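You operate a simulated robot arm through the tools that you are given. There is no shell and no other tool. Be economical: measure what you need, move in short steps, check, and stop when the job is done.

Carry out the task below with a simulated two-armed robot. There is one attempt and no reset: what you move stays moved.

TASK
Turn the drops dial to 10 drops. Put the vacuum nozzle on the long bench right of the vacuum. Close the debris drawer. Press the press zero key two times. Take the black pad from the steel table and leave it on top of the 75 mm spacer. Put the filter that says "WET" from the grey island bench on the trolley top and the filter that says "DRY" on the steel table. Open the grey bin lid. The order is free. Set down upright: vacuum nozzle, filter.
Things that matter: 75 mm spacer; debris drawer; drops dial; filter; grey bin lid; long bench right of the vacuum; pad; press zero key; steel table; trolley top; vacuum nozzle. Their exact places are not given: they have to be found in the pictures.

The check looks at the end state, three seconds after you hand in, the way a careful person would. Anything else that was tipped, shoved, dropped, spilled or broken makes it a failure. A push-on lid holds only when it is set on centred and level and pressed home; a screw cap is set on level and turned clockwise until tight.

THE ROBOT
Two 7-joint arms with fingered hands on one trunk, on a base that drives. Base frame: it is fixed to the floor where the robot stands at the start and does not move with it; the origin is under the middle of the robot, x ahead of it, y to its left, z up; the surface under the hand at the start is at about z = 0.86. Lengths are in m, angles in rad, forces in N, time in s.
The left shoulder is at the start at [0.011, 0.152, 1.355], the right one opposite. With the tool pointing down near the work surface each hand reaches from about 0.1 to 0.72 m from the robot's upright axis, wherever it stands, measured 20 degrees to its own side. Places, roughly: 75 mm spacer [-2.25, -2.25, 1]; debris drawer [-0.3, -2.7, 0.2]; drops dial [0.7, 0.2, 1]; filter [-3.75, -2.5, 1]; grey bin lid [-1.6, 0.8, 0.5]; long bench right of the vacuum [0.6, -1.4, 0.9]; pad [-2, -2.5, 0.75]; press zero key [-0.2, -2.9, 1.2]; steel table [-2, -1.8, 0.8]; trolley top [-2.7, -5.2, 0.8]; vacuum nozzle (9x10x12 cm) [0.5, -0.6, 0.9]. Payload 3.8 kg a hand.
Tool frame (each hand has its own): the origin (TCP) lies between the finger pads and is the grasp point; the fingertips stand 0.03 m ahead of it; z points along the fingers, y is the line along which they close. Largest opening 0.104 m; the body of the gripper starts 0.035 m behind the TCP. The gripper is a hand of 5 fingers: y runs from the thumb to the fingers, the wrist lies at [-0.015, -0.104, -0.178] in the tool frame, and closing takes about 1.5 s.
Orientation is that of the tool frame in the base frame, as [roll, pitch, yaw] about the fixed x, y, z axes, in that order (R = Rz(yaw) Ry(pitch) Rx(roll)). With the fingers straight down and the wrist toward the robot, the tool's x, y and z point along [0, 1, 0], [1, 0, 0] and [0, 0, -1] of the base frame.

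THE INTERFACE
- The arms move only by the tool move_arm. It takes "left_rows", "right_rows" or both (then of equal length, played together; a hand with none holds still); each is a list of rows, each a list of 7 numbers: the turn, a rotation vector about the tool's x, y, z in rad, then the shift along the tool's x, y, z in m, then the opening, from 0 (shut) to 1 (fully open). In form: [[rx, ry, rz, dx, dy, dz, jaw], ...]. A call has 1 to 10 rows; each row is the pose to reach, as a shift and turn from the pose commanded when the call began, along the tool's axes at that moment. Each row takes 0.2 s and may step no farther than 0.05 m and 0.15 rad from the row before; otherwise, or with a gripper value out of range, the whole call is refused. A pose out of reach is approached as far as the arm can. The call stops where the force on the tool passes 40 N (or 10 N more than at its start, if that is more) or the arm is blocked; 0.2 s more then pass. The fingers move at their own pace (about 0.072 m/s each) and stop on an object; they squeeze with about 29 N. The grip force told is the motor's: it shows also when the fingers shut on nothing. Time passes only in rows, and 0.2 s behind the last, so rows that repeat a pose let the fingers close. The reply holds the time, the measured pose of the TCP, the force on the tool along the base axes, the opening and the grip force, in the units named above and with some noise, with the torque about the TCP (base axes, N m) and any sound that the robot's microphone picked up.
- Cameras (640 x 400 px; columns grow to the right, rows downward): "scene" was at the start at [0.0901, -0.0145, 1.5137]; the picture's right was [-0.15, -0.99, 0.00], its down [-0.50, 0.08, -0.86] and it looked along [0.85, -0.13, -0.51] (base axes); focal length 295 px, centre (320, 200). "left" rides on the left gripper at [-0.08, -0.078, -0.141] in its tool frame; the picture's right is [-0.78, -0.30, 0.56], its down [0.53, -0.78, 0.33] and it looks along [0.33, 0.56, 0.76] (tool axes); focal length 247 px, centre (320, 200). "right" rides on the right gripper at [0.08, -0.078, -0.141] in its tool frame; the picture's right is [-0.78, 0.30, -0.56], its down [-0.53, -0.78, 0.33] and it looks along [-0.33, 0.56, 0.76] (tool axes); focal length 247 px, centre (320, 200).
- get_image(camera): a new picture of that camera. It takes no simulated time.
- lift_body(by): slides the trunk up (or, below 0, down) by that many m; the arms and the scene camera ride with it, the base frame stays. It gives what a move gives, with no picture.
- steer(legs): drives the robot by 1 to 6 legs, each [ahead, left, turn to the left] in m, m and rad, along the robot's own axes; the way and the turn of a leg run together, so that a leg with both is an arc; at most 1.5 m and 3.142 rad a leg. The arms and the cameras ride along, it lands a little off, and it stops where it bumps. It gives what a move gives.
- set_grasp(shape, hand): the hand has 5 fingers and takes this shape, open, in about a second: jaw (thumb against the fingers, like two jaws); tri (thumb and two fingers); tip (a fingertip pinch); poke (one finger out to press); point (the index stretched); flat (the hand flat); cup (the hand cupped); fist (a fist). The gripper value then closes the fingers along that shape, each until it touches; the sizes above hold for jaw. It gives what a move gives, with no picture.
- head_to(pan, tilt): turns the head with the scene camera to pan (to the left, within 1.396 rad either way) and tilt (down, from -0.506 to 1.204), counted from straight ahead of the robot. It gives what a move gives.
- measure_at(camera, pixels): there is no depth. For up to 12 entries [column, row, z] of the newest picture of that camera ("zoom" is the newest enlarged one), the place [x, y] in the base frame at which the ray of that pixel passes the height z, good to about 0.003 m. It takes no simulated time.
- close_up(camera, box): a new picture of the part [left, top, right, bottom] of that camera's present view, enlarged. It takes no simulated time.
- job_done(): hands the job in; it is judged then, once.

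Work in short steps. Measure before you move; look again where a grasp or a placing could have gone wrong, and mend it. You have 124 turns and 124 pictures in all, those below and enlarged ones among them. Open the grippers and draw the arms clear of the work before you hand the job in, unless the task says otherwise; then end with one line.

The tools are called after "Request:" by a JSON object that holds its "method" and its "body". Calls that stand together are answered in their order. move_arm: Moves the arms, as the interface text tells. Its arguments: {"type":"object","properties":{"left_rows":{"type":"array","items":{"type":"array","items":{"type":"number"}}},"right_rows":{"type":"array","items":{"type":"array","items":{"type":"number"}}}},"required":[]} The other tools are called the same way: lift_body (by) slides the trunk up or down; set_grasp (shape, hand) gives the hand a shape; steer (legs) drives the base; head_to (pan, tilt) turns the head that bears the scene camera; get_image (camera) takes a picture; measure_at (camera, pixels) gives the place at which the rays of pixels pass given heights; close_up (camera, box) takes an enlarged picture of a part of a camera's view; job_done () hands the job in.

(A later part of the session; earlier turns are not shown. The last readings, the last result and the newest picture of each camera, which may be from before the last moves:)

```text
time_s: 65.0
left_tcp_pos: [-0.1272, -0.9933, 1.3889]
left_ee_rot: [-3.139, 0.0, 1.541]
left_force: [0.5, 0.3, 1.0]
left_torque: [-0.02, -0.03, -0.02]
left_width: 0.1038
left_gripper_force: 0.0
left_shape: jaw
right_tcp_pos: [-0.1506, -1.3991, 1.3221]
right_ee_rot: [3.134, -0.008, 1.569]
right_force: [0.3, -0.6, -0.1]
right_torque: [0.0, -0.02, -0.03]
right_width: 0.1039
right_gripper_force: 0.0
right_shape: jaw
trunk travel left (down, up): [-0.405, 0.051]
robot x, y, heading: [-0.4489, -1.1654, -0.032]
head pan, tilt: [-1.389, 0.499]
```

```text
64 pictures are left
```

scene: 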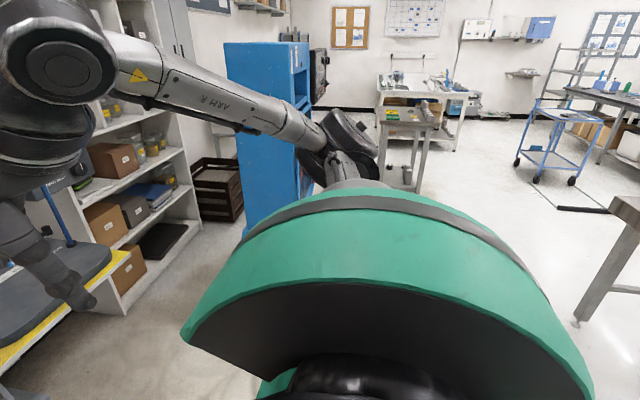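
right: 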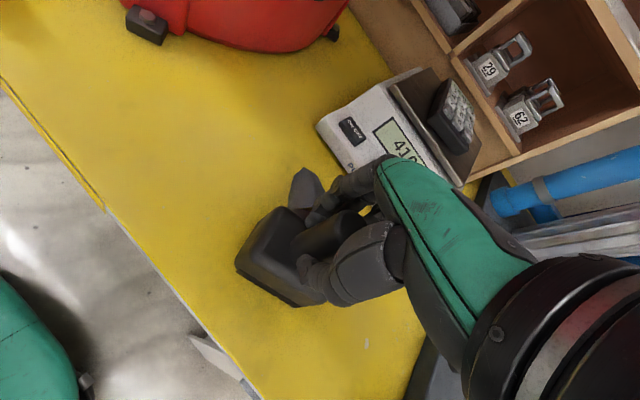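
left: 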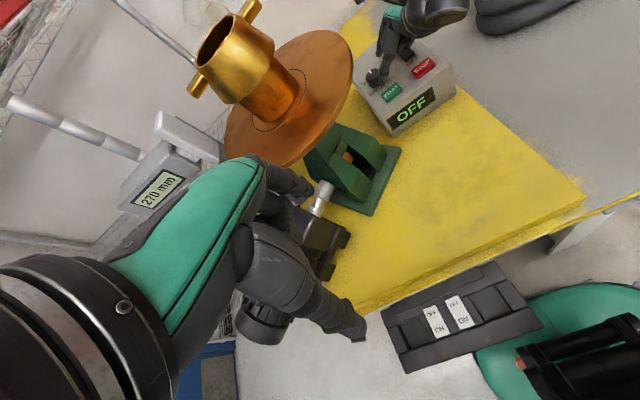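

The blue machine (likely the press) is ahead on the right side. I turn the robot to face −y and look.

Request:
{"method": "steer", "body": {"legs": [[0, 0, -1.54]]}}

Request:
{"method": "head_to", "body": {"pan": 0.0, "tilt": 0.4}}

Request:
{"method": "get_image", "body": {"camera": "scene"}}

```text
time_s: 69.1
left_tcp_pos: [-0.2639, -1.4774, 1.3869]
left_ee_rot: [3.142, 0.0, 0.019]
left_force: [0.3, -0.4, 0.3]
left_torque: [0.0, 0.02, -0.03]
left_width: 0.1039
left_gripper_force: 0.1
left_shape: jaw
right_tcp_pos: [-0.6696, -1.4731, 1.322]
right_ee_rot: [3.136, -0.009, 0.047]
right_force: [1.1, 0.3, 0.1]
right_torque: [0.03, 0.02, 0.0]
right_width: 0.1035
right_gripper_force: 0.1
right_shape: jaw
trunk travel left (down, up): [-0.405, 0.051]
robot x, y, heading: [-0.4506, -1.1593, -1.554]
head pan, tilt: [-1.389, 0.499]
```

```text
time_s: 70.7
left_tcp_pos: [-0.2634, -1.4779, 1.3867]
left_ee_rot: [-3.141, 0.0, 0.02]
left_force: [-0.5, -0.7, -0.1]
left_torque: [-0.02, -0.01, 0.02]
left_width: 0.1038
left_gripper_force: 0.0
left_shape: jaw
right_tcp_pos: [-0.6707, -1.4727, 1.3227]
right_ee_rot: [3.134, -0.009, 0.047]
right_force: [-0.1, 0.7, -0.2]
right_torque: [0.01, 0.0, 0.0]
right_width: 0.1038
right_gripper_force: 0.0
right_shape: jaw
trunk travel left (down, up): [-0.405, 0.051]
robot x, y, heading: [-0.4533, -1.1656, -1.554]
head pan, tilt: [0.0, 0.4]
```

```text
63 pictures are left
```

scene: 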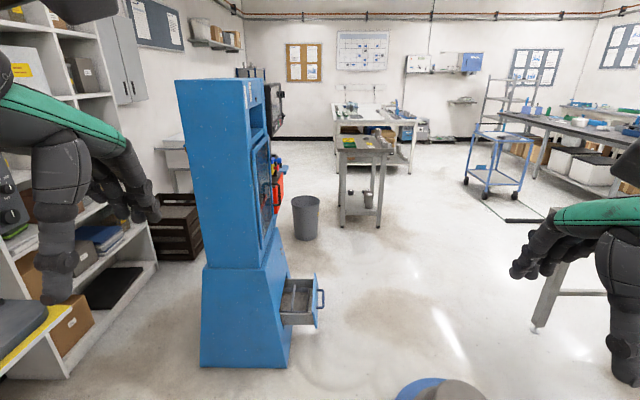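

The blue press has its debris drawer open at (305,298), facing −x. I measure the press, the drawer, and the object at (440,390) in my way.

Request:
{"method": "measure_at", "body": {"camera": "scene", "pixels": [[320, 298, 0.2], [320, 298, 0.3], [282, 325, 0.2], [288, 368, 0.0], [203, 365, 0.0], [322, 328, 0.0], [306, 240, 0.0], [440, 395, 0.0], [440, 395, 0.4], [540, 330, 0.0], [270, 180, 1.2]]}}

Request:
{"method": "close_up", "body": {"camera": "scene", "box": [170, 70, 350, 370]}}

Request:
{"method": "head_to", "body": {"pan": -0.5, "tilt": 0.9}}

Request:
{"method": "get_image", "body": {"camera": "scene"}}

```text
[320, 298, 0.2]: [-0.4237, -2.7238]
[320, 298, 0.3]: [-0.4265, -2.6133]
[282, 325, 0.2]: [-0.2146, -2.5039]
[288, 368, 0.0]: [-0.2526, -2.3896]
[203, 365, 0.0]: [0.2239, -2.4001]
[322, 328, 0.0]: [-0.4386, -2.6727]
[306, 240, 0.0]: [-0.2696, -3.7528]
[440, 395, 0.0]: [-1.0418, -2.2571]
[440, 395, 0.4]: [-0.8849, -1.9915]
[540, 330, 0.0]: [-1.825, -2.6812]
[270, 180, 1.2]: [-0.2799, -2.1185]
```

```text
1.33 times, centred on (260, 220) of scene
```

zoom: 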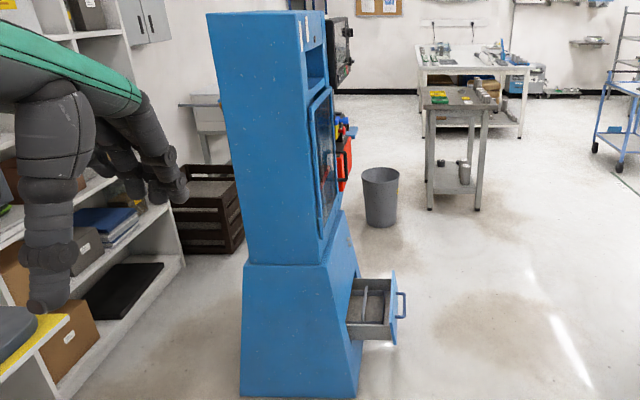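

```text
time_s: 71.6
left_tcp_pos: [-0.2634, -1.4768, 1.3873]
left_ee_rot: [3.14, 0.0, 0.02]
left_force: [-0.5, -0.2, -0.5]
left_torque: [-0.03, 0.03, 0.01]
left_width: 0.1037
left_gripper_force: 0.0
left_shape: jaw
right_tcp_pos: [-0.67, -1.4736, 1.3214]
right_ee_rot: [3.134, -0.008, 0.049]
right_force: [-0.7, -0.2, 0.0]
right_torque: [-0.03, 0.0, 0.01]
right_width: 0.1039
right_gripper_force: 0.1
right_shape: jaw
trunk travel left (down, up): [-0.405, 0.051]
robot x, y, heading: [-0.4484, -1.166, -1.556]
head pan, tilt: [-0.499, 0.901]
```

```text
61 pictures are left
```

scene: 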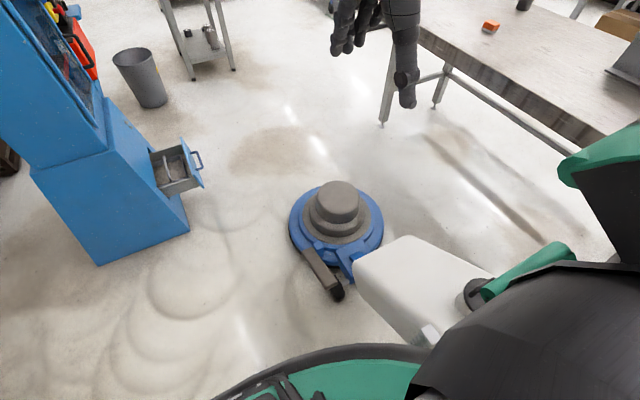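

A blue floor polisher stands at front-right. I measure its extent and the table to plan the corridor.

Request:
{"method": "measure_at", "body": {"camera": "scene", "pixels": [[289, 215, 0.1], [330, 300, 0.05], [340, 185, 0.3], [383, 215, 0.1], [355, 290, 0.5], [430, 345, 0.3], [203, 185, 0.25], [200, 158, 0.28], [383, 122, 0.0], [605, 145, 0.8], [420, 40, 0.8], [165, 105, 0.0]]}}

Request:
{"method": "close_up", "body": {"camera": "scene", "box": [400, 0, 640, 150]}}

```text
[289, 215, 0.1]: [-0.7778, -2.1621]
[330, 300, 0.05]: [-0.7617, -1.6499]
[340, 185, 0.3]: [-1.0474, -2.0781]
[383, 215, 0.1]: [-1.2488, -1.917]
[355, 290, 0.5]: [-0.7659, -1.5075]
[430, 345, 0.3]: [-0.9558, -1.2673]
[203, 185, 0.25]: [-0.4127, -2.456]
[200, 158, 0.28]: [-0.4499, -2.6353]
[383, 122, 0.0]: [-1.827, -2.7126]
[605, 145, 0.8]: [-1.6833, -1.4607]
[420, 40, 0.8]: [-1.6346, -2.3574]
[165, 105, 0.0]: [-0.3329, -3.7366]
```

```text
2.67 times, centred on (520, 75) of scene
```

zoom: 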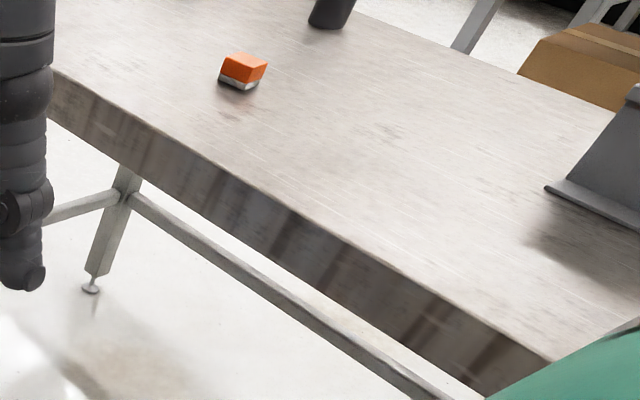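

The polisher blocks the direct corridor to the press front. I'll do the grey bin lid first and go round later: back up to y≈−0.1, turn to face −x, and look.

Request:
{"method": "steer", "body": {"legs": [[-1.1, 0, 0], [0, 0, -1.58]]}}

Request:
{"method": "head_to", "body": {"pan": 0.0, "tilt": 0.5}}

Request:
{"method": "get_image", "body": {"camera": "scene"}}

Request:
{"method": "head_to", "body": {"pan": 0.9, "tilt": 0.45}}

Request:
{"method": "get_image", "body": {"camera": "scene"}}

```text
time_s: 80.9
left_tcp_pos: [-0.7728, -0.2682, 1.3874]
left_ee_rot: [-3.141, -0.001, -1.555]
left_force: [0.4, 0.2, -0.5]
left_torque: [0.03, 0.01, 0.01]
left_width: 0.1037
left_gripper_force: 0.0
left_shape: jaw
right_tcp_pos: [-0.769, 0.1382, 1.3221]
right_ee_rot: [3.136, -0.007, -1.524]
right_force: [-0.4, 0.1, 0.1]
right_torque: [-0.02, 0.04, 0.02]
right_width: 0.1037
right_gripper_force: 0.1
right_shape: jaw
trunk travel left (down, up): [-0.405, 0.051]
robot x, y, heading: [-0.4615, -0.0834, -3.12]
head pan, tilt: [-0.499, 0.901]
```

```text
time_s: 81.8
left_tcp_pos: [-0.773, -0.2686, 1.3878]
left_ee_rot: [-3.141, 0.0, -1.553]
left_force: [0.0, 0.0, 0.0]
left_torque: [0.02, -0.02, -0.02]
left_width: 0.1037
left_gripper_force: 0.1
left_shape: jaw
right_tcp_pos: [-0.7676, 0.1381, 1.3225]
right_ee_rot: [3.137, -0.01, -1.526]
right_force: [0.2, 0.1, -0.3]
right_torque: [-0.03, 0.01, 0.0]
right_width: 0.1038
right_gripper_force: 0.0
right_shape: jaw
trunk travel left (down, up): [-0.405, 0.051]
robot x, y, heading: [-0.461, -0.0828, -3.122]
head pan, tilt: [0.0, 0.499]
```

```text
59 pictures are left
```

scene: 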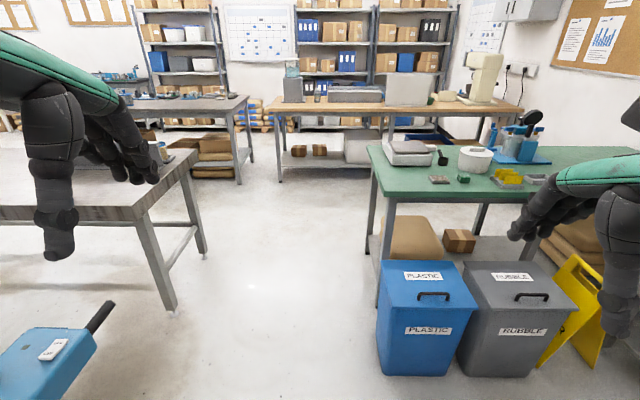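

```text
time_s: 83.0
left_tcp_pos: [-0.7721, -0.2698, 1.3873]
left_ee_rot: [-3.141, 0.0, -1.552]
left_force: [0.3, 0.0, -0.5]
left_torque: [-0.01, 0.02, 0.0]
left_width: 0.1037
left_gripper_force: 0.1
left_shape: jaw
right_tcp_pos: [-0.7688, 0.1373, 1.3212]
right_ee_rot: [3.134, -0.008, -1.524]
right_force: [-0.6, 0.8, 0.1]
right_torque: [-0.01, 0.0, 0.03]
right_width: 0.1037
right_gripper_force: 0.0
right_shape: jaw
trunk travel left (down, up): [-0.405, 0.051]
robot x, y, heading: [-0.4585, -0.084, -3.122]
head pan, tilt: [0.901, 0.45]
```

```text
58 pictures are left
```

scene: 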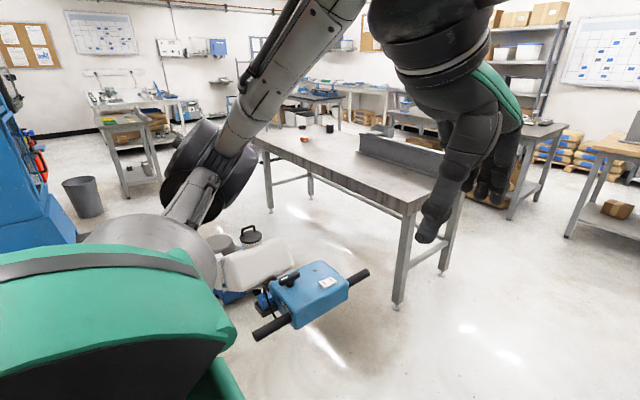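

The grey "RUBBLE" bin with its lid handle is at front-right, next to the blue one. I drive nearer and look down at it.

Request:
{"method": "steer", "body": {"legs": [[0.3, -0.6, 0]]}}

Request:
{"method": "head_to", "body": {"pan": -0.2, "tilt": 0.85}}

Request:
{"method": "get_image", "body": {"camera": "scene"}}

```text
time_s: 86.8
left_tcp_pos: [-1.0825, 0.3405, 1.388]
left_ee_rot: [3.14, 0.001, -1.563]
left_force: [-0.1, 0.4, 1.3]
left_torque: [0.02, -0.01, -0.03]
left_width: 0.1039
left_gripper_force: 0.2
left_shape: jaw
right_tcp_pos: [-1.0741, 0.7471, 1.3229]
right_ee_rot: [3.135, -0.008, -1.535]
right_force: [0.1, 0.3, -0.1]
right_torque: [-0.01, 0.01, -0.02]
right_width: 0.1042
right_gripper_force: 0.0
right_shape: jaw
trunk travel left (down, up): [-0.405, 0.051]
robot x, y, heading: [-0.7681, 0.5241, -3.14]
head pan, tilt: [0.901, 0.45]
```

```text
time_s: 88.1
left_tcp_pos: [-1.0833, 0.3415, 1.3875]
left_ee_rot: [3.141, 0.0, -1.565]
left_force: [-0.1, -0.2, 0.5]
left_torque: [0.04, -0.01, -0.01]
left_width: 0.1039
left_gripper_force: 0.0
left_shape: jaw
right_tcp_pos: [-1.0725, 0.7481, 1.3214]
right_ee_rot: [3.134, -0.009, -1.536]
right_force: [0.2, 1.0, 0.0]
right_torque: [-0.01, 0.0, -0.01]
right_width: 0.1037
right_gripper_force: 0.0
right_shape: jaw
trunk travel left (down, up): [-0.405, 0.051]
robot x, y, heading: [-0.7648, 0.5222, -3.138]
head pan, tilt: [-0.201, 0.85]
```

```text
57 pictures are left
```

scene: 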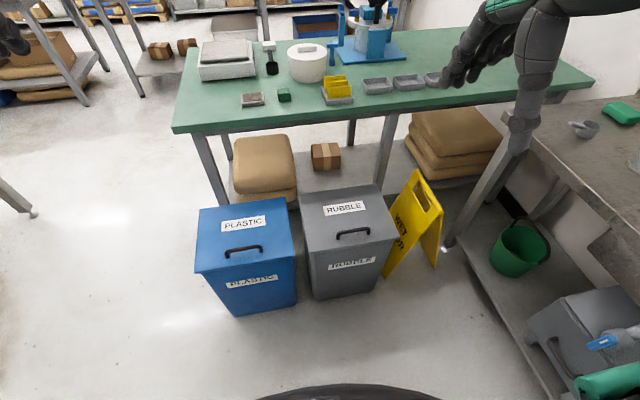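

I zoom on the lid and measure the bin's base and lid edge to derive heights.

Request:
{"method": "close_up", "body": {"camera": "scene", "box": [290, 170, 410, 310]}}

Request:
{"method": "measure_at", "body": {"camera": "scene", "pixels": [[314, 300, 0.0], [381, 292, 0.0], [309, 251, 0.4], [309, 251, 0.5], [397, 240, 0.4], [397, 240, 0.5], [298, 192, 0.45], [376, 184, 0.45], [353, 232, 0.45], [353, 232, 0.5], [353, 232, 0.55]]}}

```text
2.86 times, centred on (350, 240) of scene
```

zoom: 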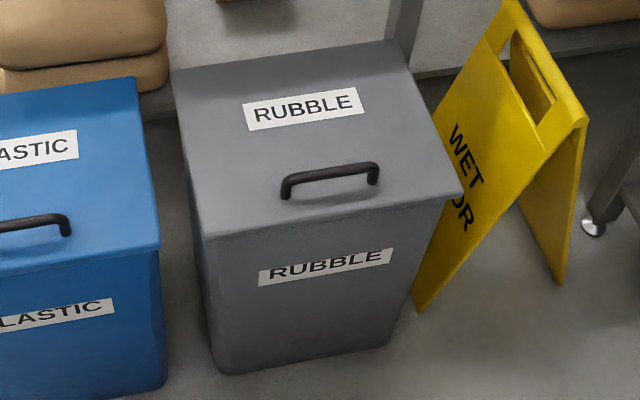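

```text
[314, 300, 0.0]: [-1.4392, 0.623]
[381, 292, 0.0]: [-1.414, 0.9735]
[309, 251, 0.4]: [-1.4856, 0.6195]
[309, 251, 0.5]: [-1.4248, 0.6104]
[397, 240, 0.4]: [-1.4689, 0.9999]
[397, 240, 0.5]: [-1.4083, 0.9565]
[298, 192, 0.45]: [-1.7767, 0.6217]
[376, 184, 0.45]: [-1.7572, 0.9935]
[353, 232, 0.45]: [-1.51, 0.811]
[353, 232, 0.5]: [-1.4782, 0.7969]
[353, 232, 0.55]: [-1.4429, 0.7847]
```

The lid handle is at about (−1.475, 0.797, 0.51), hinged at the back. I check the right workbench's edge for elbow clearance.

Request:
{"method": "measure_at", "body": {"camera": "scene", "pixels": [[530, 150, 0.8], [620, 250, 0.8], [465, 260, 0.2], [540, 370, 0.2], [590, 90, 0.85], [172, 132, 0.85], [437, 262, 0.0], [412, 178, 0.6]]}}

Request:
{"method": "steer", "body": {"legs": [[0.2, -0.16, 0]]}}

Request:
{"method": "lift_body", "body": {"by": -0.27}}

Request:
{"method": "get_image", "body": {"camera": "scene"}}

```text
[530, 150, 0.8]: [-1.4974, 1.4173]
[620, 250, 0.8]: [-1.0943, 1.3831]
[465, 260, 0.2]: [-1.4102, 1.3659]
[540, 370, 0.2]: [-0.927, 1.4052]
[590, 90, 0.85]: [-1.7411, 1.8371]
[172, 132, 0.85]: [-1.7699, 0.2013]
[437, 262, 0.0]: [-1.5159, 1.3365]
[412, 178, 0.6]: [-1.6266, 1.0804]
```

```text
time_s: 90.0
left_tcp_pos: [-1.2825, 0.4965, 1.3882]
left_ee_rot: [3.139, 0.002, -1.565]
left_force: [0.6, -1.1, 0.1]
left_torque: [0.04, -0.03, -0.02]
left_width: 0.1038
left_gripper_force: 0.0
left_shape: jaw
right_tcp_pos: [-1.272, 0.903, 1.3215]
right_ee_rot: [3.133, -0.007, -1.536]
right_force: [-0.3, -1.0, -1.0]
right_torque: [0.01, 0.0, -0.01]
right_width: 0.104
right_gripper_force: 0.0
right_shape: jaw
trunk travel left (down, up): [-0.405, 0.051]
robot x, y, heading: [-0.9657, 0.6799, -3.142]
head pan, tilt: [-0.201, 0.85]
```

```text
time_s: 92.7
left_tcp_pos: [-1.284, 0.4994, 1.1181]
left_ee_rot: [3.14, -0.001, -1.566]
left_force: [-0.4, 0.2, -0.3]
left_torque: [0.0, 0.03, -0.01]
left_width: 0.1041
left_gripper_force: 0.0
left_shape: jaw
right_tcp_pos: [-1.3342, 0.9056, 0.9605]
right_ee_rot: [-2.897, -0.014, -1.539]
right_force: [0.3, 0.1, -0.3]
right_torque: [0.03, 0.0, 0.02]
right_width: 0.1038
right_gripper_force: 0.1
right_shape: jaw
trunk travel left (down, up): [-0.135, 0.321]
robot x, y, heading: [-0.9677, 0.6797, -3.139]
head pan, tilt: [-0.201, 0.85]
```

```text
55 pictures are left
```

scene: 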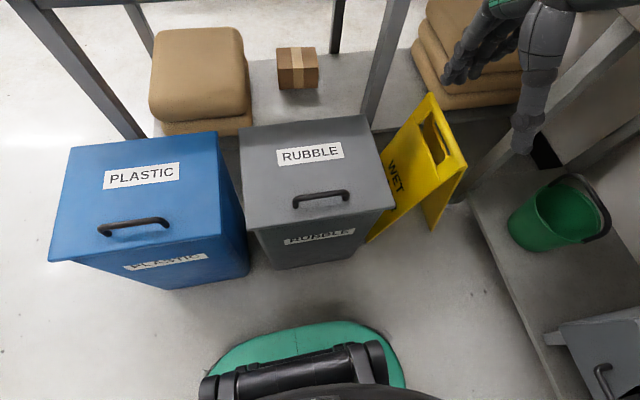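

I measure the handle again from this lower viewpoint to fix its height.

Request:
{"method": "close_up", "body": {"camera": "scene", "box": [230, 110, 400, 270]}}

Request:
{"method": "measure_at", "body": {"camera": "scene", "pixels": [[322, 193, 0.45], [322, 193, 0.5], [322, 193, 0.55], [295, 197, 0.5], [348, 191, 0.5], [250, 230, 0.46], [395, 207, 0.46], [240, 128, 0.46], [362, 115, 0.46]]}}

```text
2.50 times, centred on (315, 190) of scene
```

zoom: 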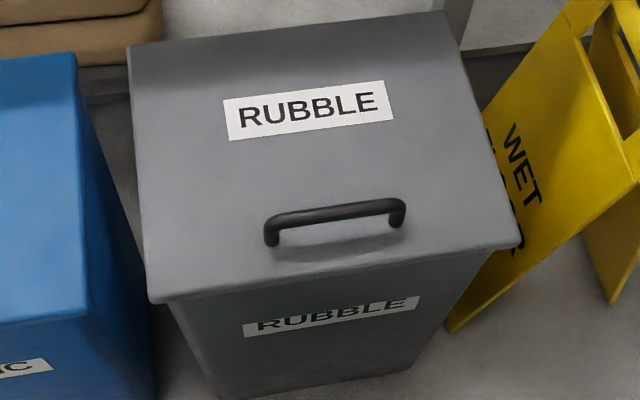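

```text
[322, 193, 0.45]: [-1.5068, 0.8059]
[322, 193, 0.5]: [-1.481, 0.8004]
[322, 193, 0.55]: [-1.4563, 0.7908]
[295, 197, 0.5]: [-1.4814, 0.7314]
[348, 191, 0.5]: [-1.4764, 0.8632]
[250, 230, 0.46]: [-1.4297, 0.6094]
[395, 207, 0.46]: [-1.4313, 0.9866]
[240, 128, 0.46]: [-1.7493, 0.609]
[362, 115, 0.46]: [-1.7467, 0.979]
```

Bar: centre ≈(−1.485, 0.80, 0.486). I bring the right hand to a pre-grasp above it with the fingers tilted forward 0.35 rad.

Request:
{"method": "move_arm", "body": {"right_rows": [[-0.066, 0, 0, 0.011, 0.0225, 0.037, 0.7], [-0.132, 0, 0, 0.0215, 0.045, 0.0735, 0.7], [-0.198, 0, 0, 0.032, 0.0677, 0.11, 0.7], [-0.264, 0, 0, 0.043, 0.09, 0.147, 0.7], [-0.33, 0, 0, 0.054, 0.113, 0.184, 0.7], [-0.396, 0, 0, 0.065, 0.135, 0.22, 0.7], [-0.462, 0, 0, 0.0755, 0.158, 0.257, 0.7], [-0.528, 0, 0, 0.086, 0.18, 0.294, 0.7], [-0.594, 0, 0.03, 0.097, 0.203, 0.331, 0.7]]}}

Request:
{"method": "get_image", "body": {"camera": "right"}}

Request:
{"method": "get_image", "body": {"camera": "scene"}}

```text
time_s: 94.7
left_tcp_pos: [-1.2839, 0.4987, 1.1181]
left_ee_rot: [-3.141, 0.0, -1.565]
left_force: [-0.2, 0.1, 0.9]
left_torque: [0.02, -0.01, -0.02]
left_width: 0.1038
left_gripper_force: 0.0
left_shape: jaw
right_tcp_pos: [-1.3995, 0.8428, 0.7427]
right_ee_rot: [3.041, -0.017, -1.538]
right_force: [0.0, -0.3, 0.3]
right_torque: [-0.01, 0.04, -0.02]
right_width: 0.073
right_gripper_force: 0.1
right_shape: jaw
right hand out of reach, approached as far as the arm can: row 1, 2, 3, 4, 6, 7, 8, 9
trunk travel left (down, up): [-0.135, 0.321]
robot x, y, heading: [-0.9695, 0.6797, -3.144]
head pan, tilt: [-0.201, 0.85]
```

```text
53 pictures are left
```

right: 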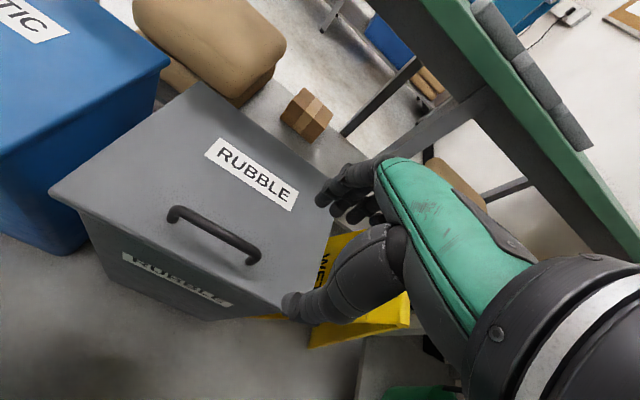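

```text
52 pictures are left
```

scene: 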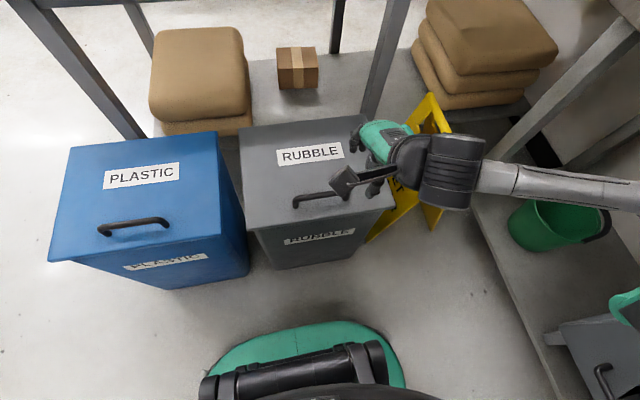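

The arm couldn't make the full tilt; it's near vertical now, which is fine. I continue down toward the bar without turning.

Request:
{"method": "move_arm", "body": {"right_rows": [[0, 0, 0, 0.01, 0.016, 0.04, 0.7], [0, 0, 0, 0.02, 0.033, 0.08, 0.7], [0, 0, 0, 0.03, 0.05, 0.12, 0.7], [0, 0, 0, 0.04, 0.06, 0.15, 0.7], [0, 0, 0, 0.04, 0.066, 0.18, 0.7]]}}

Request:
{"method": "get_image", "body": {"camera": "right"}}

```text
time_s: 95.9
left_tcp_pos: [-1.2842, 0.5004, 1.1181]
left_ee_rot: [-3.141, -0.001, -1.566]
left_force: [-0.5, -0.5, 0.0]
left_torque: [0.01, 0.01, 0.01]
left_width: 0.1037
left_gripper_force: 0.1
left_shape: jaw
right_tcp_pos: [-1.4572, 0.806, 0.6453]
right_ee_rot: [3.05, -0.012, -1.543]
right_force: [-1.2, -0.3, 1.0]
right_torque: [-0.01, -0.02, -0.03]
right_width: 0.0728
right_gripper_force: 0.0
right_shape: jaw
right hand out of reach, approached as far as the arm can: row 2, 3, 4, 5
trunk travel left (down, up): [-0.135, 0.321]
robot x, y, heading: [-0.9619, 0.6805, -3.145]
head pan, tilt: [-0.201, 0.85]
```

```text
51 pictures are left
```

right: 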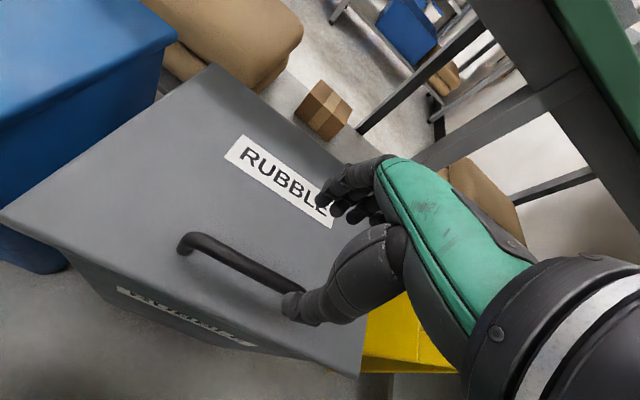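

The arm needs a lower trunk. I lower by 0.11 and re-check.

Request:
{"method": "lift_body", "body": {"by": -0.11}}

Request:
{"method": "move_arm", "body": {"right_rows": [[0, 0, 0, 0.004, 0.024, 0, 0.7], [0, 0, 0, 0.004, 0.026, 0.0, 0.7]]}}

Request:
{"method": "get_image", "body": {"camera": "right"}}

Request:
{"method": "get_image", "body": {"camera": "scene"}}

```text
time_s: 96.7
left_tcp_pos: [-1.2872, 0.4988, 1.0586]
left_ee_rot: [-3.128, 0.0, -1.567]
left_force: [1.1, -0.4, 0.5]
left_torque: [0.0, 0.05, 0.03]
left_width: 0.1039
left_gripper_force: 0.1
left_shape: jaw
right_tcp_pos: [-1.4518, 0.8022, 0.5486]
right_ee_rot: [3.117, -0.019, -1.542]
right_force: [1.8, 1.7, 18.4]
right_torque: [0.17, 0.47, -0.01]
right_width: 0.0734
right_gripper_force: 0.1
right_shape: jaw
trunk travel left (down, up): [-0.081, 0.376]
robot x, y, heading: [-0.9708, 0.6833, -3.141]
head pan, tilt: [-0.201, 0.85]
stopped: the force on the tool passed its limit at 92 N (the readings are from after the stop); the commanded pose is now the measured one
```

```text
time_s: 97.4
left_tcp_pos: [-1.2842, 0.5012, 1.0588]
left_ee_rot: [-3.129, -0.001, -1.567]
left_force: [0.2, 0.6, 0.3]
left_torque: [-0.01, 0.05, 0.02]
left_width: 0.104
left_gripper_force: 0.1
left_shape: jaw
right_tcp_pos: [-1.464, 0.7946, 0.5492]
right_ee_rot: [3.133, -0.027, -1.536]
right_force: [35.6, 2.1, 15.6]
right_torque: [0.0, -0.19, -0.03]
right_width: 0.0264
right_gripper_force: 29.1
right_shape: jaw
trunk travel left (down, up): [-0.081, 0.376]
robot x, y, heading: [-0.9673, 0.681, -3.141]
head pan, tilt: [-0.201, 0.85]
stopped in row 2 (right hand): the force on the tool passed its limit at 45 N (the readings are from after the stop); the commanded pose is now the measured one
```

```text
50 pictures are left
```

right: 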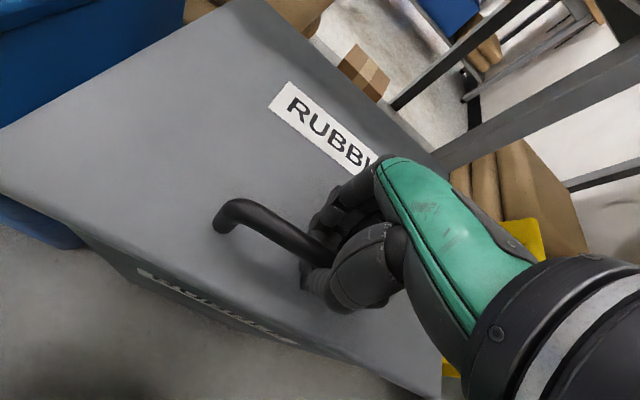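

```text
49 pictures are left
```

scene: 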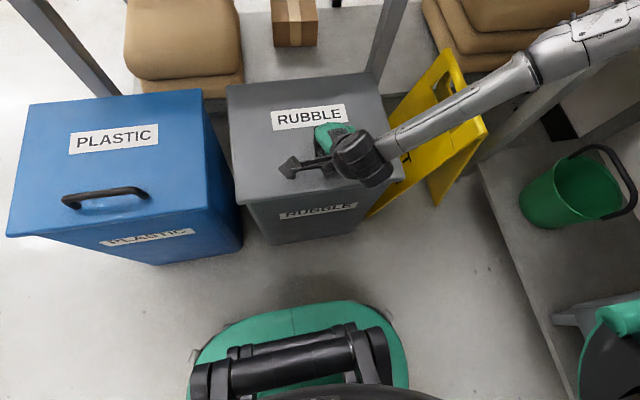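

The fingers are around the bar (z≈0.53, higher than I estimated). I grip and begin lifting along the hinge arc.

Request:
{"method": "move_arm", "body": {"right_rows": [[0, 0, 0, 0, 0, 0, 0.1], [0, 0, 0, 0, 0, 0, 0.05], [0.04, 0, 0, 0, 0.003, -0.02, 0.05], [0.09, 0, 0, 0, 0.007, -0.039, 0.05], [0.13, 0, 0, 0, 0.012, -0.057, 0.05], [0.18, 0, 0, 0, 0.019, -0.076, 0.05], [0.27, 0, 0, 0, 0.037, -0.11, 0.05]]}}

Request:
{"method": "get_image", "body": {"camera": "scene"}}

```text
time_s: 99.0
left_tcp_pos: [-1.2899, 0.4998, 1.058]
left_ee_rot: [-3.122, -0.004, -1.567]
left_force: [0.1, -0.2, 0.5]
left_torque: [0.0, -0.01, -0.02]
left_width: 0.1037
left_gripper_force: 0.1
left_shape: jaw
right_tcp_pos: [-1.5087, 0.8009, 0.6585]
right_ee_rot: [-2.889, -0.025, -1.543]
right_force: [0.2, -1.8, -1.7]
right_torque: [0.03, 0.08, -0.03]
right_width: 0.0105
right_gripper_force: 29.0
right_shape: jaw
trunk travel left (down, up): [-0.081, 0.376]
robot x, y, heading: [-0.9674, 0.681, -3.134]
head pan, tilt: [-0.201, 0.85]
```

```text
48 pictures are left
```

scene: 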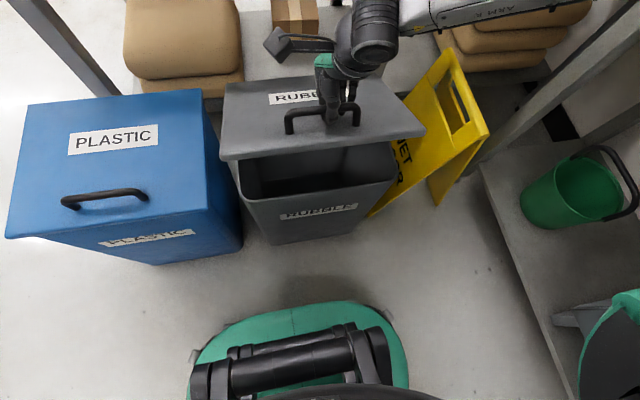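

The lid lifts nicely with the handle. I continue the arc toward about 70°.

Request:
{"method": "move_arm", "body": {"right_rows": [[0.09, 0, 0, 0, 0.0138, -0.0345, 0.05], [0.18, 0, 0, 0, 0.0339, -0.0686, 0.05], [0.27, 0, 0, 0, 0.0579, -0.0996, 0.05], [0.36, 0, 0, 0, 0.086, -0.1266, 0.05], [0.45, 0, 0, 0, 0.118, -0.15, 0.05]]}}

Request:
{"method": "get_image", "body": {"camera": "scene"}}

```text
time_s: 100.2
left_tcp_pos: [-1.2928, 0.4981, 1.058]
left_ee_rot: [-3.122, -0.002, -1.567]
left_force: [0.3, -0.5, 1.0]
left_torque: [0.04, 0.02, -0.01]
left_width: 0.1036
left_gripper_force: 0.0
left_shape: jaw
right_tcp_pos: [-1.6443, 0.7911, 0.7583]
right_ee_rot: [-2.465, -0.005, -1.506]
right_force: [-6.2, 3.2, -28.9]
right_torque: [-0.09, 0.11, 0.08]
right_width: 0.0088
right_gripper_force: 28.5
right_shape: jaw
trunk travel left (down, up): [-0.081, 0.376]
robot x, y, heading: [-0.9686, 0.6803, -3.137]
head pan, tilt: [-0.201, 0.85]
stopped in row 5 (right hand): the force on the tool passed its limit at 48 N (the readings are from after the stop); the commanded pose is now the measured one
```

```text
47 pictures are left
```

scene: 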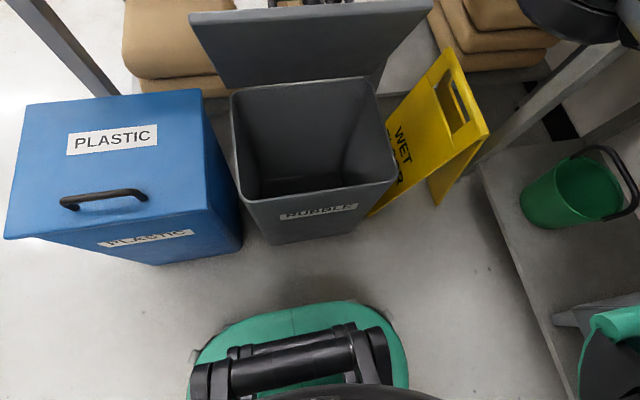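

The lid is at roughly 65–70°. I bring the closed left hand in front of the lid's underside to push it over while the right still holds it.

Request:
{"method": "move_arm", "body": {"left_rows": [[0, 0, 0, -0.018, 0.023, 0.033, 0.3], [0, 0, 0, -0.036, 0.046, 0.066, 0], [0, 0, 0, -0.054, 0.069, 0.1, 0], [0, 0, 0, -0.072, 0.092, 0.133, 0], [0, 0, 0, -0.09, 0.115, 0.166, 0], [0, 0, 0, -0.108, 0.138, 0.2, 0], [0, 0, 0, -0.126, 0.161, 0.232, 0], [0, 0, 0, -0.144, 0.184, 0.265, 0], [0, 0, 0, -0.162, 0.207, 0.298, 0]]}}

Request:
{"method": "get_image", "body": {"camera": "scene"}}

```text
time_s: 102.2
left_tcp_pos: [-1.4969, 0.6621, 0.7514]
left_ee_rot: [-3.121, -0.004, -1.566]
left_force: [-0.6, -0.6, 0.5]
left_torque: [-0.01, -0.01, -0.01]
left_width: 0.0
left_gripper_force: 28.4
left_shape: jaw
right_tcp_pos: [-1.645, 0.7922, 0.7601]
right_ee_rot: [-2.462, -0.013, -1.503]
right_force: [-7.4, 7.8, -34.0]
right_torque: [-0.04, 0.18, 0.08]
right_width: 0.0092
right_gripper_force: 28.4
right_shape: jaw
trunk travel left (down, up): [-0.081, 0.376]
robot x, y, heading: [-0.9693, 0.6817, -3.139]
head pan, tilt: [-0.201, 0.85]
```

```text
46 pictures are left
```

scene: 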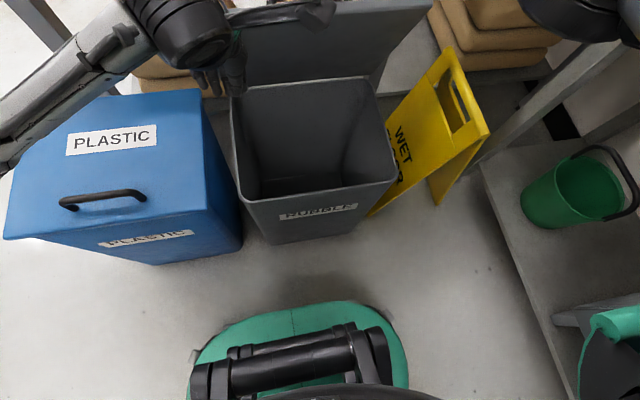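

Left hand is in place. I advance it to touch the lid, then open the right hand and withdraw it backward along its fingers.

Request:
{"method": "move_arm", "body": {"left_rows": [[0, 0, 0, 0, 0.03, 0, 0], [0, 0, 0, 0, 0.06, 0, 0], [0, 0, 0, 0, 0.085, 0, 0], [0, 0, 0, 0, 0.1, 0, 0]]}}

Request:
{"method": "move_arm", "body": {"right_rows": [[0, 0, 0, 0, 0, 0, 0.5], [0, 0, 0, 0, 0, 0, 0.7], [0, 0, 0, 0, 0, 0, 0.7], [0, 0, 0, 0, 0, -0.03, 0.7], [0, 0, 0, 0, 0, -0.06, 0.7], [0, 0, 0, 0, -0.03, -0.09, 0.7], [0, 0, 0, 0, -0.06, -0.12, 0.7]]}}

Request:
{"method": "get_image", "body": {"camera": "scene"}}

```text
time_s: 102.8
left_tcp_pos: [-1.5449, 0.6629, 0.7538]
left_ee_rot: [-3.118, 0.0, -1.574]
left_force: [15.2, -0.7, 1.4]
left_torque: [-0.01, 0.4, 0.2]
left_width: 0.0
left_gripper_force: 29.3
left_shape: jaw
right_tcp_pos: [-1.649, 0.7914, 0.7615]
right_ee_rot: [-2.482, -0.007, -1.511]
right_force: [-20.3, 0.5, -23.9]
right_torque: [-0.18, 0.1, 0.06]
right_width: 0.0086
right_gripper_force: 29.2
right_shape: jaw
trunk travel left (down, up): [-0.081, 0.376]
robot x, y, heading: [-0.975, 0.6817, -3.136]
head pan, tilt: [-0.201, 0.85]
stopped in row 3 (right hand): the force on the tool passed its limit at 55 N (the readings are from after the stop); the commanded pose is now the measured one
```

```text
time_s: 104.4
left_tcp_pos: [-1.5438, 0.6598, 0.7554]
left_ee_rot: [-3.122, 0.0, -1.571]
left_force: [0.7, -0.2, 0.1]
left_torque: [-0.02, 0.01, 0.01]
left_width: 0.0001
left_gripper_force: 28.3
left_shape: jaw
right_tcp_pos: [-1.6593, 0.7908, 0.8766]
right_ee_rot: [-2.483, -0.011, -1.507]
right_force: [-0.5, -0.6, 0.5]
right_torque: [-0.02, 0.03, -0.02]
right_width: 0.0728
right_gripper_force: 0.1
right_shape: jaw
right hand out of reach, approached as far as the arm can: row 5, 6, 7
trunk travel left (down, up): [-0.081, 0.376]
robot x, y, heading: [-0.966, 0.6842, -3.143]
head pan, tilt: [-0.201, 0.85]
```

```text
45 pictures are left
```

scene: 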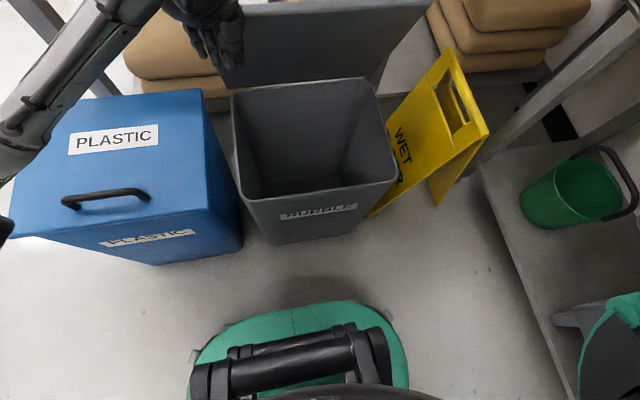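

The lid holds with almost no load. I lift the right hand away and push the lid further back with the left.

Request:
{"method": "move_arm", "body": {"right_rows": [[-0.08, 0, 0, 0, -0.03, 0, 0.7], [-0.16, 0, 0, 0, -0.06, 0, 0.7], [-0.24, 0, 0, 0, -0.09, 0, 0.7], [-0.32, 0, 0, 0, -0.12, 0, 0.7], [-0.4, 0, 0, 0, -0.15, 0, 0.7], [-0.5, 0, 0, 0, -0.19, 0, 0.7]]}}

Request:
{"method": "move_arm", "body": {"left_rows": [[0, 0, 0, 0, 0.025, 0, 0], [0, 0, 0, 0, 0.05, 0, 0], [0, 0, 0, 0, 0.075, 0, 0], [0, 0, 0, 0, 0.1, 0, 0], [0, 0, 0, 0, 0.125, 0, 0], [0, 0, 0, 0, 0.15, 0, 0]]}}

Request:
{"method": "get_image", "body": {"camera": "scene"}}

```text
time_s: 105.8
left_tcp_pos: [-1.5427, 0.6634, 0.757]
left_ee_rot: [-3.125, -0.002, -1.571]
left_force: [1.2, 0.0, -0.1]
left_torque: [-0.01, 0.06, 0.03]
left_width: 0.0
left_gripper_force: 28.5
left_shape: jaw
right_tcp_pos: [-1.5079, 0.8036, 0.9881]
right_ee_rot: [-2.985, -0.01, -1.506]
right_force: [-0.8, 0.0, 0.5]
right_torque: [0.04, 0.02, 0.02]
right_width: 0.0727
right_gripper_force: 0.1
right_shape: jaw
right hand out of reach, approached as far as the arm can: row 1
trunk travel left (down, up): [-0.081, 0.376]
robot x, y, heading: [-0.9701, 0.6818, -3.136]
head pan, tilt: [-0.201, 0.85]
```

```text
time_s: 107.2
left_tcp_pos: [-1.6969, 0.6639, 0.7532]
left_ee_rot: [-3.123, -0.002, -1.572]
left_force: [0.5, 0.2, 0.0]
left_torque: [0.01, -0.05, -0.03]
left_width: 0.0
left_gripper_force: 29.0
left_shape: jaw
right_tcp_pos: [-1.5106, 0.8025, 0.987]
right_ee_rot: [-2.979, -0.01, -1.508]
right_force: [0.5, 0.2, -0.9]
right_torque: [0.0, 0.0, 0.02]
right_width: 0.0729
right_gripper_force: 0.0
right_shape: jaw
trunk travel left (down, up): [-0.081, 0.376]
robot x, y, heading: [-0.9683, 0.6778, -3.141]
head pan, tilt: [-0.201, 0.85]
```

```text
44 pictures are left
```

scene: 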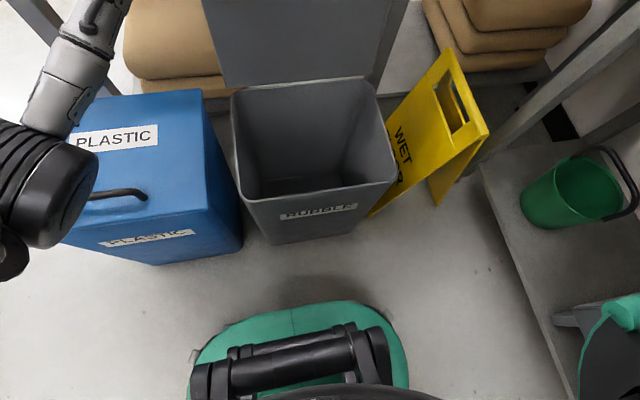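

The lid seems to be vertical or past. I retract the left hand and check that it stays.

Request:
{"method": "move_arm", "body": {"left_rows": [[0, 0, 0, 0, 0.02, 0, 0], [0, 0, 0, 0, -0.02, 0, 0], [0, 0, 0, 0, -0.06, -0.02, 0], [0, 0, 0, 0, -0.1, -0.05, 0.3], [0, 0, 0, 0.03, -0.13, -0.08, 0.6], [0, 0, 0, 0.06, -0.16, -0.11, 1], [0, 0, 0, 0.09, -0.19, -0.14, 1], [0, 0, 0, 0.11, -0.22, -0.17, 1]]}}

Request:
{"method": "lift_body", "body": {"by": 0.37}}

Request:
{"method": "head_to", "body": {"pan": -0.2, "tilt": 0.65}}

Request:
{"method": "get_image", "body": {"camera": "scene"}}

```text
refused: row 5 steps farther than a row can; nothing moved
```

```text
time_s: 110.8
left_tcp_pos: [-1.6865, 0.6628, 1.1954]
left_ee_rot: [3.065, -0.003, -1.573]
left_force: [-0.1, 0.5, -0.1]
left_torque: [0.03, -0.03, 0.05]
left_width: 0.0002
left_gripper_force: 28.9
left_shape: jaw
right_tcp_pos: [-1.5091, 0.8023, 1.3611]
right_ee_rot: [-2.983, -0.012, -1.507]
right_force: [0.3, 0.3, -0.3]
right_torque: [0.01, 0.03, 0.01]
right_width: 0.0727
right_gripper_force: 0.1
right_shape: jaw
trunk travel left (down, up): [-0.451, 0.006]
robot x, y, heading: [-0.9675, 0.6822, -3.136]
head pan, tilt: [-0.201, 0.85]
```

```text
time_s: 111.5
left_tcp_pos: [-1.6878, 0.663, 1.1956]
left_ee_rot: [3.066, -0.003, -1.572]
left_force: [0.6, -0.2, -0.8]
left_torque: [-0.03, 0.0, 0.01]
left_width: 0.0
left_gripper_force: 28.8
left_shape: jaw
right_tcp_pos: [-1.5081, 0.802, 1.3608]
right_ee_rot: [-2.98, -0.01, -1.508]
right_force: [-0.1, -0.2, -0.4]
right_torque: [-0.01, -0.03, 0.01]
right_width: 0.0724
right_gripper_force: 0.0
right_shape: jaw
trunk travel left (down, up): [-0.451, 0.006]
robot x, y, heading: [-0.9688, 0.6802, -3.134]
head pan, tilt: [-0.201, 0.649]
```

```text
43 pictures are left
```

scene: 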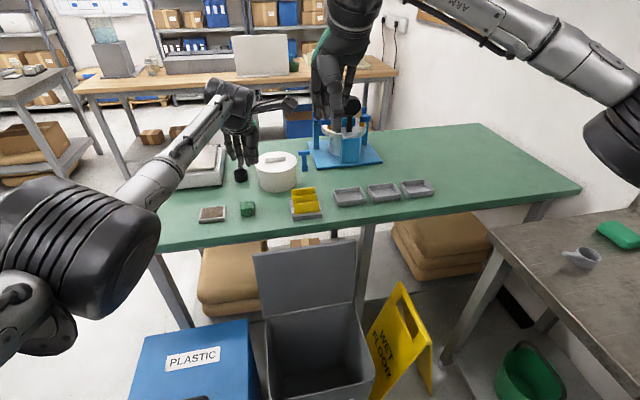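

The lid stands open on its own. I retract both arms and move back toward the aisle.

Request:
{"method": "move_arm", "body": {"left_rows": [[0, 0, 0, 0, -0.03, -0.02, 0.3], [0, 0, 0, 0, -0.07, -0.04, 0.6], [0, 0, 0, 0, -0.11, -0.06, 1], [0, 0, 0, 0, -0.15, -0.08, 1], [0, 0, 0, 0, -0.19, -0.1, 1], [0, 0, 0, 0, -0.23, -0.12, 1], [0, 0, 0, 0, -0.27, -0.14, 1], [0, 0, 0, 0, -0.31, -0.16, 1], [0, 0, 0, 0, -0.35, -0.18, 1]], "right_rows": [[-0.05, 0, 0, 0, -0.03, 0, 1], [-0.1, 0, 0, 0, -0.06, 0, 1], [-0.15, 0, 0, 0, -0.09, 0, 1], [-0.15, 0, 0, 0, -0.12, 0, 1], [-0.15, 0, 0, 0, -0.15, 0, 1], [-0.15, 0, 0, 0, -0.18, 0, 1], [-0.15, 0, 0, 0, -0.2, 0, 1], [-0.15, 0, 0, 0, -0.2, 0, 1], [-0.15, 0, 0, 0, -0.2, 0, 1]]}}

Request:
{"method": "steer", "body": {"legs": [[0.15, 0, 0], [-0.15, 0, 0], [0, 0.95, 0]]}}

Request:
{"method": "head_to", "body": {"pan": 0.35, "tilt": 0.6}}

Request:
{"method": "get_image", "body": {"camera": "scene"}}

```text
time_s: 113.5
left_tcp_pos: [-1.3965, 0.6399, 1.3483]
left_ee_rot: [2.836, -0.058, -1.517]
left_force: [-0.7, -0.9, -0.8]
left_torque: [0.0, 0.03, -0.02]
left_width: 0.1037
left_gripper_force: 0.1
left_shape: jaw
left hand out of reach, approached as far as the arm can: row 7, 8, 9
right_tcp_pos: [-1.3091, 0.8169, 1.3958]
right_ee_rot: [-3.133, -0.011, -1.508]
right_force: [-0.3, 0.2, 1.2]
right_torque: [0.02, 0.0, 0.0]
right_width: 0.1034
right_gripper_force: 0.0
right_shape: jaw
trunk travel left (down, up): [-0.451, 0.006]
robot x, y, heading: [-0.9716, 0.6791, -3.136]
head pan, tilt: [-0.201, 0.649]
stopped in row 9 (left hand): the arm was blocked; the commanded pose is now the measured one
```

```text
time_s: 120.4
left_tcp_pos: [-1.3929, -0.3105, 1.3481]
left_ee_rot: [2.839, -0.062, -1.521]
left_force: [0.2, -0.2, 0.3]
left_torque: [-0.04, 0.0, -0.01]
left_width: 0.1037
left_gripper_force: 0.1
left_shape: jaw
right_tcp_pos: [-1.3051, -0.1335, 1.3937]
right_ee_rot: [-3.131, -0.012, -1.51]
right_force: [0.6, -0.3, -0.1]
right_torque: [-0.04, -0.01, 0.0]
right_width: 0.1037
right_gripper_force: 0.0
right_shape: jaw
trunk travel left (down, up): [-0.451, 0.006]
robot x, y, heading: [-0.964, -0.2677, -3.141]
head pan, tilt: [-0.201, 0.649]
```

```text
time_s: 121.4
left_tcp_pos: [-1.3919, -0.3116, 1.3477]
left_ee_rot: [2.837, -0.059, -1.518]
left_force: [-0.4, -0.3, -0.3]
left_torque: [-0.03, 0.01, -0.01]
left_width: 0.1038
left_gripper_force: 0.0
left_shape: jaw
right_tcp_pos: [-1.3049, -0.1354, 1.394]
right_ee_rot: [-3.131, -0.011, -1.51]
right_force: [0.2, 0.2, 0.4]
right_torque: [-0.04, 0.01, 0.01]
right_width: 0.1035
right_gripper_force: 0.0
right_shape: jaw
trunk travel left (down, up): [-0.451, 0.006]
robot x, y, heading: [-0.9614, -0.2677, -3.138]
head pan, tilt: [0.351, 0.6]
```

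```text
42 pictures are left
```

scene: 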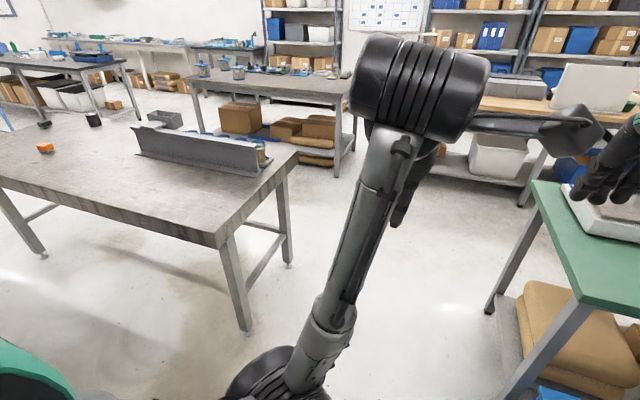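

I measure the steel table, island and aisle, and zoom on the tabletop items.

Request:
{"method": "measure_at", "body": {"camera": "scene", "pixels": [[220, 248, 0.8], [298, 157, 0.8], [45, 150, 0.8], [93, 125, 0.8], [42, 127, 0.8], [165, 128, 0.8], [350, 100, 0.85], [338, 175, 0.0], [190, 78, 0.85], [290, 265, 0.0], [250, 328, 0.0], [488, 312, 0.0]]}}

Request:
{"method": "close_up", "body": {"camera": "scene", "box": [20, 80, 180, 180]}}

Request:
{"method": "close_up", "body": {"camera": "scene", "box": [170, 40, 360, 160]}}

```text
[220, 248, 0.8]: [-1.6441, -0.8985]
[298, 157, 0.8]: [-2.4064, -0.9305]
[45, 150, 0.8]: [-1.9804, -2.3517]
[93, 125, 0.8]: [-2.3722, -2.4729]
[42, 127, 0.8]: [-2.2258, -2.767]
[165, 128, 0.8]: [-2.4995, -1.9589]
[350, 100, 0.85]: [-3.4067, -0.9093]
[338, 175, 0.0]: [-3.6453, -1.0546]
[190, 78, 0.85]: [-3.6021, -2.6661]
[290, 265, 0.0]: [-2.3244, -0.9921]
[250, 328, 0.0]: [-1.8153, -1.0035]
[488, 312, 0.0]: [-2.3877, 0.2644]
```

```text
4.00 times, centred on (100, 130) of scene
```

zoom: 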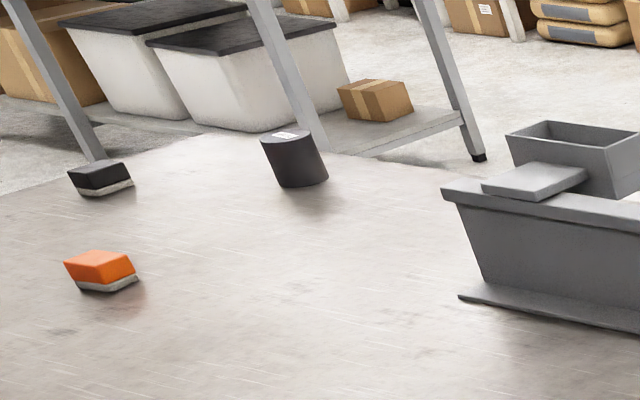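

```text
3.33 times, centred on (265, 100) of scene
```

zoom: 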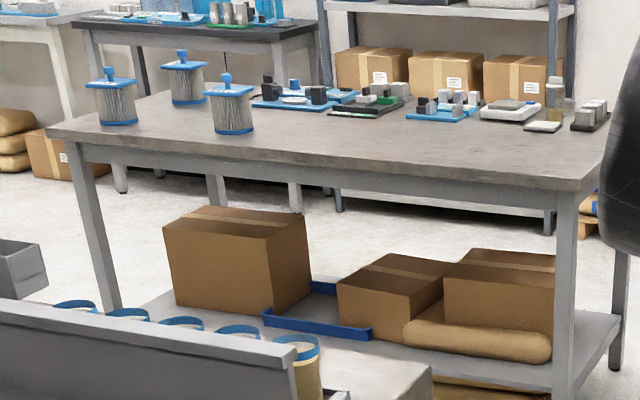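

Steel table spans x −1.64…−2.41, y −0.9…−2.85; the island begins at x −3.4 with three blue-topped filters. I drive along the corridor between them, facing the island.

Request:
{"method": "steer", "body": {"legs": [[1.45, 0, 0], [0.47, 0, 0], [0, 1.5, 0], [0, 0.45, 0]]}}

Request:
{"method": "head_to", "body": {"pan": 0.1, "tilt": 0.6}}

Request:
{"method": "get_image", "body": {"camera": "scene"}}

```text
time_s: 140.4
left_tcp_pos: [-3.2234, -2.3251, 1.348]
left_ee_rot: [2.837, -0.062, -1.49]
left_force: [0.2, 1.0, 1.0]
left_torque: [-0.03, -0.01, 0.02]
left_width: 0.1036
left_gripper_force: 0.1
left_shape: jaw
right_tcp_pos: [-3.1426, -2.1467, 1.3946]
right_ee_rot: [-3.131, -0.012, -1.479]
right_force: [0.8, -0.4, 0.2]
right_torque: [-0.01, 0.03, 0.04]
right_width: 0.1039
right_gripper_force: 0.0
right_shape: jaw
trunk travel left (down, up): [-0.451, 0.006]
robot x, y, heading: [-2.792, -2.2724, -3.109]
head pan, tilt: [0.351, 0.6]
```

```text
time_s: 141.2
left_tcp_pos: [-3.2229, -2.3274, 1.3478]
left_ee_rot: [2.838, -0.06, -1.49]
left_force: [0.2, -0.2, -0.3]
left_torque: [-0.02, 0.01, -0.03]
left_width: 0.1037
left_gripper_force: 0.1
left_shape: jaw
right_tcp_pos: [-3.1416, -2.149, 1.395]
right_ee_rot: [-3.131, -0.012, -1.479]
right_force: [0.6, -0.6, -0.4]
right_torque: [-0.03, 0.02, 0.03]
right_width: 0.1038
right_gripper_force: 0.0
right_shape: jaw
trunk travel left (down, up): [-0.451, 0.006]
robot x, y, heading: [-2.7925, -2.2734, -3.11]
head pan, tilt: [0.099, 0.6]
```

```text
39 pictures are left
```

scene: 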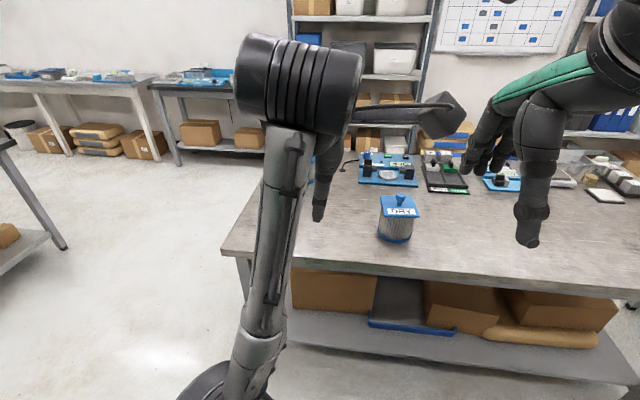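

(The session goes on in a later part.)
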